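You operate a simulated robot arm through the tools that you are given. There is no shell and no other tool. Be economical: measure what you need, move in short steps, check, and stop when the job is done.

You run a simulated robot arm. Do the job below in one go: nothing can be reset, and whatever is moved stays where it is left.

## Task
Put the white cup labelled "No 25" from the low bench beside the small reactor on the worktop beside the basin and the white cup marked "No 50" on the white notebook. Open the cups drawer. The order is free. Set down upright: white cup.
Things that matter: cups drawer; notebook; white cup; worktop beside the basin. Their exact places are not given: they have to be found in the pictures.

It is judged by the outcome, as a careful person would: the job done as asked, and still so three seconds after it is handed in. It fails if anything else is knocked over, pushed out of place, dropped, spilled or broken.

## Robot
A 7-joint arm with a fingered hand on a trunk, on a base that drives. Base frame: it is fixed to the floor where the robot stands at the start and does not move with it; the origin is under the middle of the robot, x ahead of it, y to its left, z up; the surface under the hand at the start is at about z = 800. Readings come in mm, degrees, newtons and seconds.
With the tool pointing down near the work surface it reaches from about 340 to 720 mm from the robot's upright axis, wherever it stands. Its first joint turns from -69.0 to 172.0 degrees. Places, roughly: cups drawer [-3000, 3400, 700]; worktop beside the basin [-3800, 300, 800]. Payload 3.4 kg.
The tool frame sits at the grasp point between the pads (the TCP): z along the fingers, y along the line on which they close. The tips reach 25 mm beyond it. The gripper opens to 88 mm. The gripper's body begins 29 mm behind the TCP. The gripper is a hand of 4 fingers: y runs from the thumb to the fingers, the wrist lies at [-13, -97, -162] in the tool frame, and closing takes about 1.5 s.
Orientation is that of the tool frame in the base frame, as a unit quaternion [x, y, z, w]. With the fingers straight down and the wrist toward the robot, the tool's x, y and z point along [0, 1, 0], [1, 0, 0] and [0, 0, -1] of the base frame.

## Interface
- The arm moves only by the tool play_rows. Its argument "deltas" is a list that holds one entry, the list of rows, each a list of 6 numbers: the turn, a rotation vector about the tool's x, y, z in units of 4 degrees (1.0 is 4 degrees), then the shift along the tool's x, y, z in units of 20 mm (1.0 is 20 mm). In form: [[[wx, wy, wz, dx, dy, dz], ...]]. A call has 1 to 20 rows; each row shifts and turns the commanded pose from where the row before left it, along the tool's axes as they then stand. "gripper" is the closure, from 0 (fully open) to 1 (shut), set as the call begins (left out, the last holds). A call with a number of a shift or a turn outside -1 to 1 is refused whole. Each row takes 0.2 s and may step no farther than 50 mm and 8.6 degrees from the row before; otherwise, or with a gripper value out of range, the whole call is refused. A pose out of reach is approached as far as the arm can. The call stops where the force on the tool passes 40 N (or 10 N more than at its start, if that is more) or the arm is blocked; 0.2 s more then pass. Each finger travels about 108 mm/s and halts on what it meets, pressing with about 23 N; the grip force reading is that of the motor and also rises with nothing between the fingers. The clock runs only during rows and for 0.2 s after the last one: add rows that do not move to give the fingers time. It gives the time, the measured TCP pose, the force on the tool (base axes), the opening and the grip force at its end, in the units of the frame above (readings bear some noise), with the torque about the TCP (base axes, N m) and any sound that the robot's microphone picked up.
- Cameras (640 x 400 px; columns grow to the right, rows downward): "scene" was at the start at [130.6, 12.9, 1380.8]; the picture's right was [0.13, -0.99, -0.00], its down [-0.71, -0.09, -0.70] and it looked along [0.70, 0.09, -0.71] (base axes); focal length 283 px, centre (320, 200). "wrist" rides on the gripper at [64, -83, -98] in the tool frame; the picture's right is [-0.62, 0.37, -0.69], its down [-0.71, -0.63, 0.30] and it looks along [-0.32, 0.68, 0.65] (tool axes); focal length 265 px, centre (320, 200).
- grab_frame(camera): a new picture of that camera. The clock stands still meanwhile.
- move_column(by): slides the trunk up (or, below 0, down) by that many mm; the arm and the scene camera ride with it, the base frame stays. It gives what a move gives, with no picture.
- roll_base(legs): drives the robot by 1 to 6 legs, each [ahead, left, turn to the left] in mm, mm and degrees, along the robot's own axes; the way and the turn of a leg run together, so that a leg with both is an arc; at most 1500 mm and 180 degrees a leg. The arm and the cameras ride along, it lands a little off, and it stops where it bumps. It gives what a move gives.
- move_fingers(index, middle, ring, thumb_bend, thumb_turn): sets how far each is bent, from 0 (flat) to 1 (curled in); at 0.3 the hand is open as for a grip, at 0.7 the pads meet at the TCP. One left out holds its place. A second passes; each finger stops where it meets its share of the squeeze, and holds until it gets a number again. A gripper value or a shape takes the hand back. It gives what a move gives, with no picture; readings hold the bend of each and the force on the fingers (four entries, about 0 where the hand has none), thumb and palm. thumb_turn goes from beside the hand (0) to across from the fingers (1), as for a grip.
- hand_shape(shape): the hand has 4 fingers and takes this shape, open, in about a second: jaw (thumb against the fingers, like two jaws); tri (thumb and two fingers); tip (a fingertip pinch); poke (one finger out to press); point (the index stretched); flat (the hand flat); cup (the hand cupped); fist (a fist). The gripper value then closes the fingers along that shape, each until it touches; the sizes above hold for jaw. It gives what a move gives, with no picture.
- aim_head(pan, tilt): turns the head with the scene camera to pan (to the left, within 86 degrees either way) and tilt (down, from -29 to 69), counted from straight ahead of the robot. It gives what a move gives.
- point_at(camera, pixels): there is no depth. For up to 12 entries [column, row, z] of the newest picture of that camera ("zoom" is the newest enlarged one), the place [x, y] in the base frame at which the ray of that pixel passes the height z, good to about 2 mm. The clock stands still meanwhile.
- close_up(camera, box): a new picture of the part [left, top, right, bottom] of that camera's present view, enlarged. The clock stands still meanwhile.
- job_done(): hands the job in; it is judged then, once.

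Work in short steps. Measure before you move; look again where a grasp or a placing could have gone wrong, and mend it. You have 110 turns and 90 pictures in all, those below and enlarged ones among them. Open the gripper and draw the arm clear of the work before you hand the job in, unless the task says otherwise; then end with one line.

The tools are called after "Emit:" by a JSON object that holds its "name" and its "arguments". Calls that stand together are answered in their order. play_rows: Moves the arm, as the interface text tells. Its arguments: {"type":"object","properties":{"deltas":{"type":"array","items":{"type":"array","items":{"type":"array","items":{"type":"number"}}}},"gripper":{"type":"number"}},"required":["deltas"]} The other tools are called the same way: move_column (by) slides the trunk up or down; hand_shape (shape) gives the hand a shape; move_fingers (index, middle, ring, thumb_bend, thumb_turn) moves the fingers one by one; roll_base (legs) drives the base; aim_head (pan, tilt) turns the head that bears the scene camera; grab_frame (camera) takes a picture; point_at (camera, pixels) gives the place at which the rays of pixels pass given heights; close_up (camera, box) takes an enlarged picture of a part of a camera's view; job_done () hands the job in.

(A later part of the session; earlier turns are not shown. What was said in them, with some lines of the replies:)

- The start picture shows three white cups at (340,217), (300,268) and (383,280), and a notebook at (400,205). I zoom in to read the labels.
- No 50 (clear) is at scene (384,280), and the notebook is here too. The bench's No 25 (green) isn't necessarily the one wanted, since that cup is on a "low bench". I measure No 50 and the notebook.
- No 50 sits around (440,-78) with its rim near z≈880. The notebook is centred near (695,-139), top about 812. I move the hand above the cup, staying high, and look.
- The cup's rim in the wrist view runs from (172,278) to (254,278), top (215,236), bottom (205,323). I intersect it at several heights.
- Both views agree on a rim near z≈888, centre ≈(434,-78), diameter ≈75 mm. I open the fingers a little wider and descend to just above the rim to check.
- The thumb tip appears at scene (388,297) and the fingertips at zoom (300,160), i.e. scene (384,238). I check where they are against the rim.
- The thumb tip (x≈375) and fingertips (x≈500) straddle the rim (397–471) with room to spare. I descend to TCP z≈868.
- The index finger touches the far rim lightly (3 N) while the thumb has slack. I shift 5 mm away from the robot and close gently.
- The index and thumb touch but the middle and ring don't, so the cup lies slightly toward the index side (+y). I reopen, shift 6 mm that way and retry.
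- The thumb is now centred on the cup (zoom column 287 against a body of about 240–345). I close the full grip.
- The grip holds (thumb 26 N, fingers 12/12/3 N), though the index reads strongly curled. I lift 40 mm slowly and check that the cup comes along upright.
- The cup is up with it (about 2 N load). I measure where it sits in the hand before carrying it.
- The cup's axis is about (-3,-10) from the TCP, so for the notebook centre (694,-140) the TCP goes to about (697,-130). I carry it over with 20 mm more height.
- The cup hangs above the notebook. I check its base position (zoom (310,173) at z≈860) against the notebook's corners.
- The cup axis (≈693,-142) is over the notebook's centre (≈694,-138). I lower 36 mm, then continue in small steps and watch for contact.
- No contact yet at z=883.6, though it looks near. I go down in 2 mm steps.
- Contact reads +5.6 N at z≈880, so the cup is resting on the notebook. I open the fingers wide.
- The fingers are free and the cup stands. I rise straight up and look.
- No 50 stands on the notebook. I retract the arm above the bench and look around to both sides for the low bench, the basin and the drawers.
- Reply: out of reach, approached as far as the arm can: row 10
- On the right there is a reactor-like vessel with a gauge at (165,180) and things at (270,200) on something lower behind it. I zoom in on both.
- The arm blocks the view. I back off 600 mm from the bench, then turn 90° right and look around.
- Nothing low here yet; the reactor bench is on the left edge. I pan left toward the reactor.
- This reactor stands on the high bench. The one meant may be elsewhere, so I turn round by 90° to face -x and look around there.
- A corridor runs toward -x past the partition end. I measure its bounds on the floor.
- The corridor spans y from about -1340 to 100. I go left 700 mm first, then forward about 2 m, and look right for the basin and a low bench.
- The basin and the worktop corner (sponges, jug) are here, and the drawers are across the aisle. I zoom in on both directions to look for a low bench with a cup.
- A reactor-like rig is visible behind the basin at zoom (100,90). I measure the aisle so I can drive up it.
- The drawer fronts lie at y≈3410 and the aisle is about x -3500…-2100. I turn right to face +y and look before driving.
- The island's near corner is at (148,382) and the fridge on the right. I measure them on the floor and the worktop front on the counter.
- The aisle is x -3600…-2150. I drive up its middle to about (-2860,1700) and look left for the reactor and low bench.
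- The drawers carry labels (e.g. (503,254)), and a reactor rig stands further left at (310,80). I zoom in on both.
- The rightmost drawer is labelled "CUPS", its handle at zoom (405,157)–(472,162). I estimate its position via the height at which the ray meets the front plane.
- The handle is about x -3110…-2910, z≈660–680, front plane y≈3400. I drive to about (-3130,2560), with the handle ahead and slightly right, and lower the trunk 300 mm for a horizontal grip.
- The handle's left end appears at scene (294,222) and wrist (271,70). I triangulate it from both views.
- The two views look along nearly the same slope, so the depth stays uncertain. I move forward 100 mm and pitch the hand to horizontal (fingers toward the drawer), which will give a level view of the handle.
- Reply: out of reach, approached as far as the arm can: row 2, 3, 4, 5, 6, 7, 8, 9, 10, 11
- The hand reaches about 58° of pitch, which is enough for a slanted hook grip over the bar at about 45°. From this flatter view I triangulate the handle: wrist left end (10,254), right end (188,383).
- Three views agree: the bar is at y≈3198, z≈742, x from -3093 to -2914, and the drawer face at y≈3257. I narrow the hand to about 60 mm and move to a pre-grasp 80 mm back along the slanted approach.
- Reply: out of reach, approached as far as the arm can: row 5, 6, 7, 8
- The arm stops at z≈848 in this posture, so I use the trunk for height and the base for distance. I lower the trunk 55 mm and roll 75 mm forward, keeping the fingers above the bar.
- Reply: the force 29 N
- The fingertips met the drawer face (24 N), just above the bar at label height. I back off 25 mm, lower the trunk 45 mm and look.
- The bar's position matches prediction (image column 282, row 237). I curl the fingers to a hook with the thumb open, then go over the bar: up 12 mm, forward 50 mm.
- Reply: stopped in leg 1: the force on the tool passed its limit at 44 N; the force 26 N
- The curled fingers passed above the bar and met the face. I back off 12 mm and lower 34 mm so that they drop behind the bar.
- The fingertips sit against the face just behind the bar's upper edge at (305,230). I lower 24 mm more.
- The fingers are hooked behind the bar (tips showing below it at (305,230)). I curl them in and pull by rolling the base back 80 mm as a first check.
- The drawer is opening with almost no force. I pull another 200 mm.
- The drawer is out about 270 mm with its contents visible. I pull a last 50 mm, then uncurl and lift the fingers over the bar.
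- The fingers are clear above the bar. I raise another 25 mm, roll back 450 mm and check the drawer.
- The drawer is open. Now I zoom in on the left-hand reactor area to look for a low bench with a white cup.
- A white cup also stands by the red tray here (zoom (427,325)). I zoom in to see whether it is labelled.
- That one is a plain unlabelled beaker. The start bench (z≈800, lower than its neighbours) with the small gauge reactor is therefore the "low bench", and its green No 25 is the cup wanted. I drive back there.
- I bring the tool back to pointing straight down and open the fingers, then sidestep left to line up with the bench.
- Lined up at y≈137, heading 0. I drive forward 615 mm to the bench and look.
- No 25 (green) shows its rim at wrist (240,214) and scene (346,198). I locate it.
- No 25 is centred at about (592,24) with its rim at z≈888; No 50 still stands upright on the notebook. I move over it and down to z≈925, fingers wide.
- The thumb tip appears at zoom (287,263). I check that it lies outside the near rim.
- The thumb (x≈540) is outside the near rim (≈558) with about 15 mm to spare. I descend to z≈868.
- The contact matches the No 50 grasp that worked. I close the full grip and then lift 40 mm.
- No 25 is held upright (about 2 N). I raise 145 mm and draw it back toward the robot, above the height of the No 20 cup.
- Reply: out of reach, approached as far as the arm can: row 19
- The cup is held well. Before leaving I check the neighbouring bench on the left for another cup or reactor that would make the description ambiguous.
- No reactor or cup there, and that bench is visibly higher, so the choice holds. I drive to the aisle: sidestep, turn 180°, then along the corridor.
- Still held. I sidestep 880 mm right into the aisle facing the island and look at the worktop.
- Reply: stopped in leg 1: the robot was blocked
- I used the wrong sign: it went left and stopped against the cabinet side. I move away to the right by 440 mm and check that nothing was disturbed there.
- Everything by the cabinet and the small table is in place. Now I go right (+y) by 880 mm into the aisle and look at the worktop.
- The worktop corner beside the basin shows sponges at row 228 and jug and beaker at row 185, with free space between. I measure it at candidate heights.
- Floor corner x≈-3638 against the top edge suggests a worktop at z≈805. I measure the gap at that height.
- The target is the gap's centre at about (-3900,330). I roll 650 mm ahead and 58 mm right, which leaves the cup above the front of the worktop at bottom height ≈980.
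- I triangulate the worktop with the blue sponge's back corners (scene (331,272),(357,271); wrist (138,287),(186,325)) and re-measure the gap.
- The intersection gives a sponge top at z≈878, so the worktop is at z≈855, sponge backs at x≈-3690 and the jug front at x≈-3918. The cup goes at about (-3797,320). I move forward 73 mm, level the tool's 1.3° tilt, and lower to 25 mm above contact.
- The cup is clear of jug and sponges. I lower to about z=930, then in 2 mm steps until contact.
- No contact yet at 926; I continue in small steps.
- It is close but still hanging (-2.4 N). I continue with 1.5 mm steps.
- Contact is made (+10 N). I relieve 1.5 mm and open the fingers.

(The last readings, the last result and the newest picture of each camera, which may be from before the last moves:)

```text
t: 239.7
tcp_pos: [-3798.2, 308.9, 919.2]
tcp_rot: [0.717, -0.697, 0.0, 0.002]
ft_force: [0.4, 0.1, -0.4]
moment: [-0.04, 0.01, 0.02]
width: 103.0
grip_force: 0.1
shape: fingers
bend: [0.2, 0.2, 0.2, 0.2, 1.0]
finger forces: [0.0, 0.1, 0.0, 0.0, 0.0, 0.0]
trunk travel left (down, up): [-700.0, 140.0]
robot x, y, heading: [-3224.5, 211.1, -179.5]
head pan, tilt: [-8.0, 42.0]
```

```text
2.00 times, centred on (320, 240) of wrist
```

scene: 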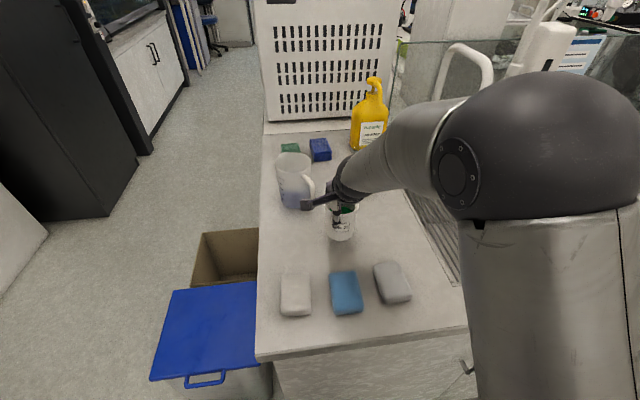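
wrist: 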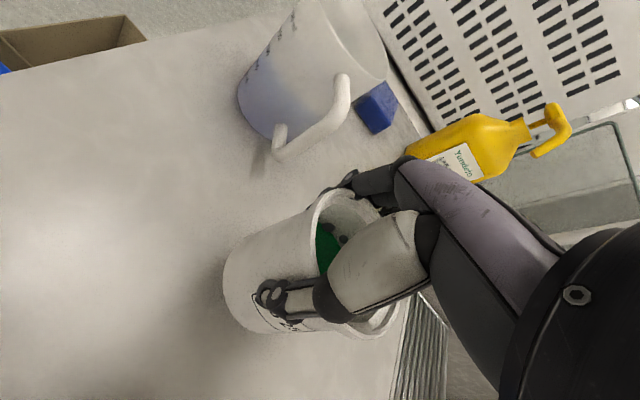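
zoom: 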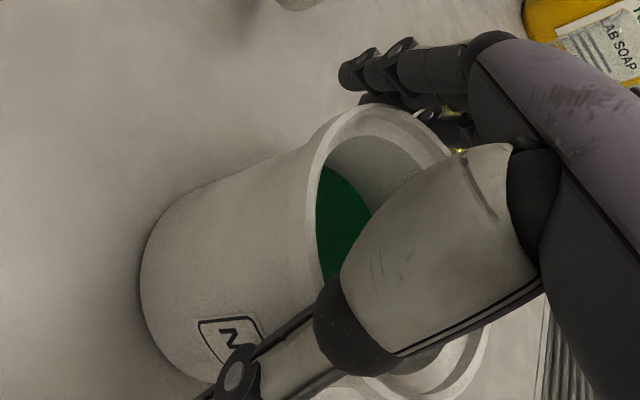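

The cup stands free. I rise straight up 150 mm, roll back from the island and check.

Emit:
{"name": "play_rows", "arguments": {"deltas": [[[0, 0, 0, 0, 0, -0.3], [0, 0, 0, 0, 0, -0.5], [0, 0, 0, 0, 0, -0.7], [0, 0, 0, 0, 0, -0.9], [0, 0, 0, 0, 0, -0.9], [0, 0, 0, 0, 0, -0.9], [0, 0, 0, 0, 0, -0.9], [0, 0, 0, 0, 0, -0.9], [0, 0, 0, 0, 0, -0.9], [0, 0, 0, 0, 0, -0.6], [0, 0, 0, 0, 0, 0]]]}}

Emit:
{"name": "roll_base", "arguments": {"legs": [[-450, 0, 0]]}}

Emit:
{"name": "aim_head", "arguments": {"pan": -5, "tilt": 30}}

Emit:
{"name": "grab_frame", "arguments": {"camera": "scene"}}

Emit:
{"name": "aim_head", "arguments": {"pan": -80, "tilt": 15}}

Emit:
{"name": "grab_frame", "arguments": {"camera": "scene"}}

```text
t: 242.1
tcp_pos: [-3797.9, 309.1, 1070.0]
tcp_rot: [0.718, -0.696, 0.0, 0.003]
ft_force: [0.2, 0.7, -0.1]
moment: [-0.03, 0.02, -0.03]
width: 102.9
grip_force: 0.0
shape: fingers
bend: [0.2, 0.2, 0.2, 0.2, 1.0]
finger forces: [0.0, 0.0, 0.1, 0.0, 0.2, 0.0]
trunk travel left (down, up): [-700.0, 140.0]
robot x, y, heading: [-3226.2, 207.8, -179.6]
head pan, tilt: [-8.0, 42.0]
```

```text
t: 244.8
tcp_pos: [-3343.0, 314.4, 1069.8]
tcp_rot: [0.717, -0.697, 0.001, 0.003]
ft_force: [-0.2, -1.4, 0.8]
moment: [-0.01, 0.02, 0.01]
width: 103.2
grip_force: 0.1
shape: fingers
bend: [0.2, 0.2, 0.2, 0.2, 1.0]
finger forces: [0.0, 0.0, 0.1, 0.0, 0.0, 0.0]
trunk travel left (down, up): [-700.0, 140.0]
robot x, y, heading: [-2770.2, 212.6, -179.7]
head pan, tilt: [-8.0, 42.0]
```

```text
t: 245.6
tcp_pos: [-3343.7, 314.3, 1069.6]
tcp_rot: [0.717, -0.697, 0.0, 0.003]
ft_force: [0.3, -0.7, 0.7]
moment: [0.0, 0.03, 0.0]
width: 102.9
grip_force: 0.0
shape: fingers
bend: [0.2, 0.2, 0.2, 0.2, 1.0]
finger forces: [0.1, 0.1, 0.1, 0.0, 0.0, 0.0]
trunk travel left (down, up): [-700.0, 140.0]
robot x, y, heading: [-2770.7, 211.4, -179.5]
head pan, tilt: [-5.0, 30.0]
```

```text
10 pictures are left
```

scene: 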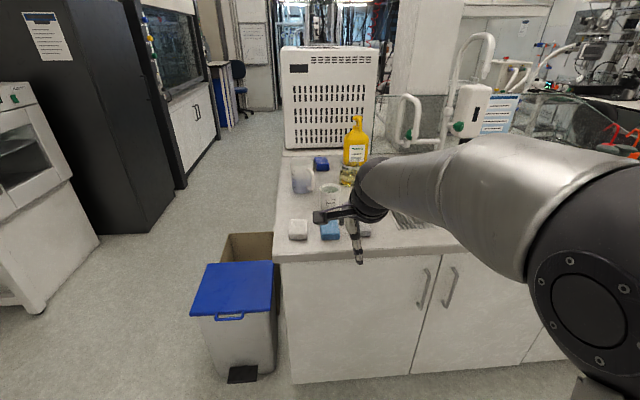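

```text
t: 247.0
tcp_pos: [-3344.7, 314.6, 1071.2]
tcp_rot: [0.717, -0.697, 0.0, 0.003]
ft_force: [-0.5, 0.0, -0.3]
moment: [0.01, -0.01, 0.02]
width: 102.8
grip_force: 0.0
shape: fingers
bend: [0.2, 0.2, 0.2, 0.2, 1.0]
finger forces: [0.0, 0.0, 0.0, 0.1, 0.0, 0.0]
trunk travel left (down, up): [-700.0, 140.0]
robot x, y, heading: [-2771.5, 215.2, -179.5]
head pan, tilt: [-80.0, 15.0]
```

```text
9 pictures are left
```

scene: 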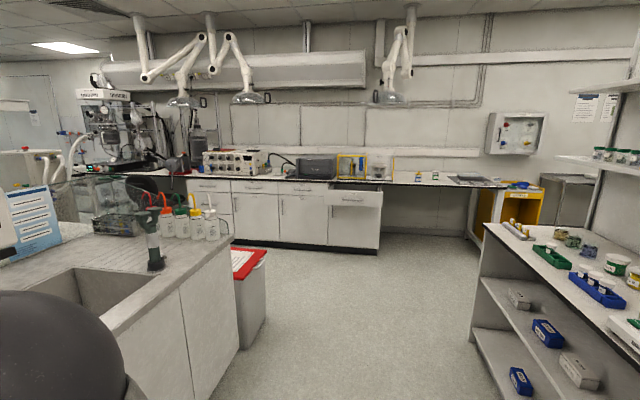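

The drawer is still open. I take one close-up to confirm the cup's stance on the worktop.

Emit:
{"name": "aim_head", "arguments": {"pan": -5, "tilt": 30}}

Emit:
{"name": "close_up", "arguments": {"camera": "scene", "box": [260, 130, 420, 250]}}

```text
t: 248.5
tcp_pos: [-3345.5, 315.1, 1069.2]
tcp_rot: [0.717, -0.698, 0.0, 0.003]
ft_force: [-0.1, 0.4, 0.2]
moment: [-0.03, 0.01, -0.01]
width: 103.0
grip_force: 0.0
shape: fingers
bend: [0.2, 0.2, 0.2, 0.2, 1.0]
finger forces: [0.1, 0.0, 0.0, 0.0, 0.1, 0.0]
trunk travel left (down, up): [-700.0, 140.0]
robot x, y, heading: [-2772.7, 211.8, -179.8]
head pan, tilt: [-5.0, 30.0]
```

```text
3.33 times, centred on (340, 190) of scene
```

zoom: 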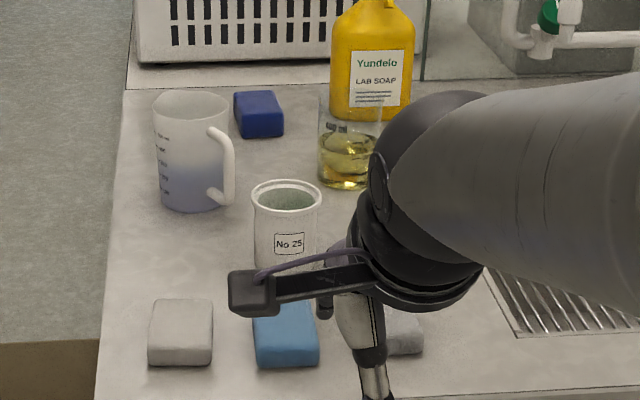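

No 25 stands upright on the worktop beside the basin and the hand is open and clear. I hand the job in.

Emit:
{"name": "job_done", "arguments": {}}

```text
The job is handed in.
```

The job is handed in: No 25 stands upright on the worktop beside the basin, No 50 stands upright on the white notebook, and the cups drawer is open about 300 mm. I took the start bench, next to the gauge reactor, as the low bench. On the way I sent the base the wrong way once and it bumped the glass cabinet; nothing there moved.
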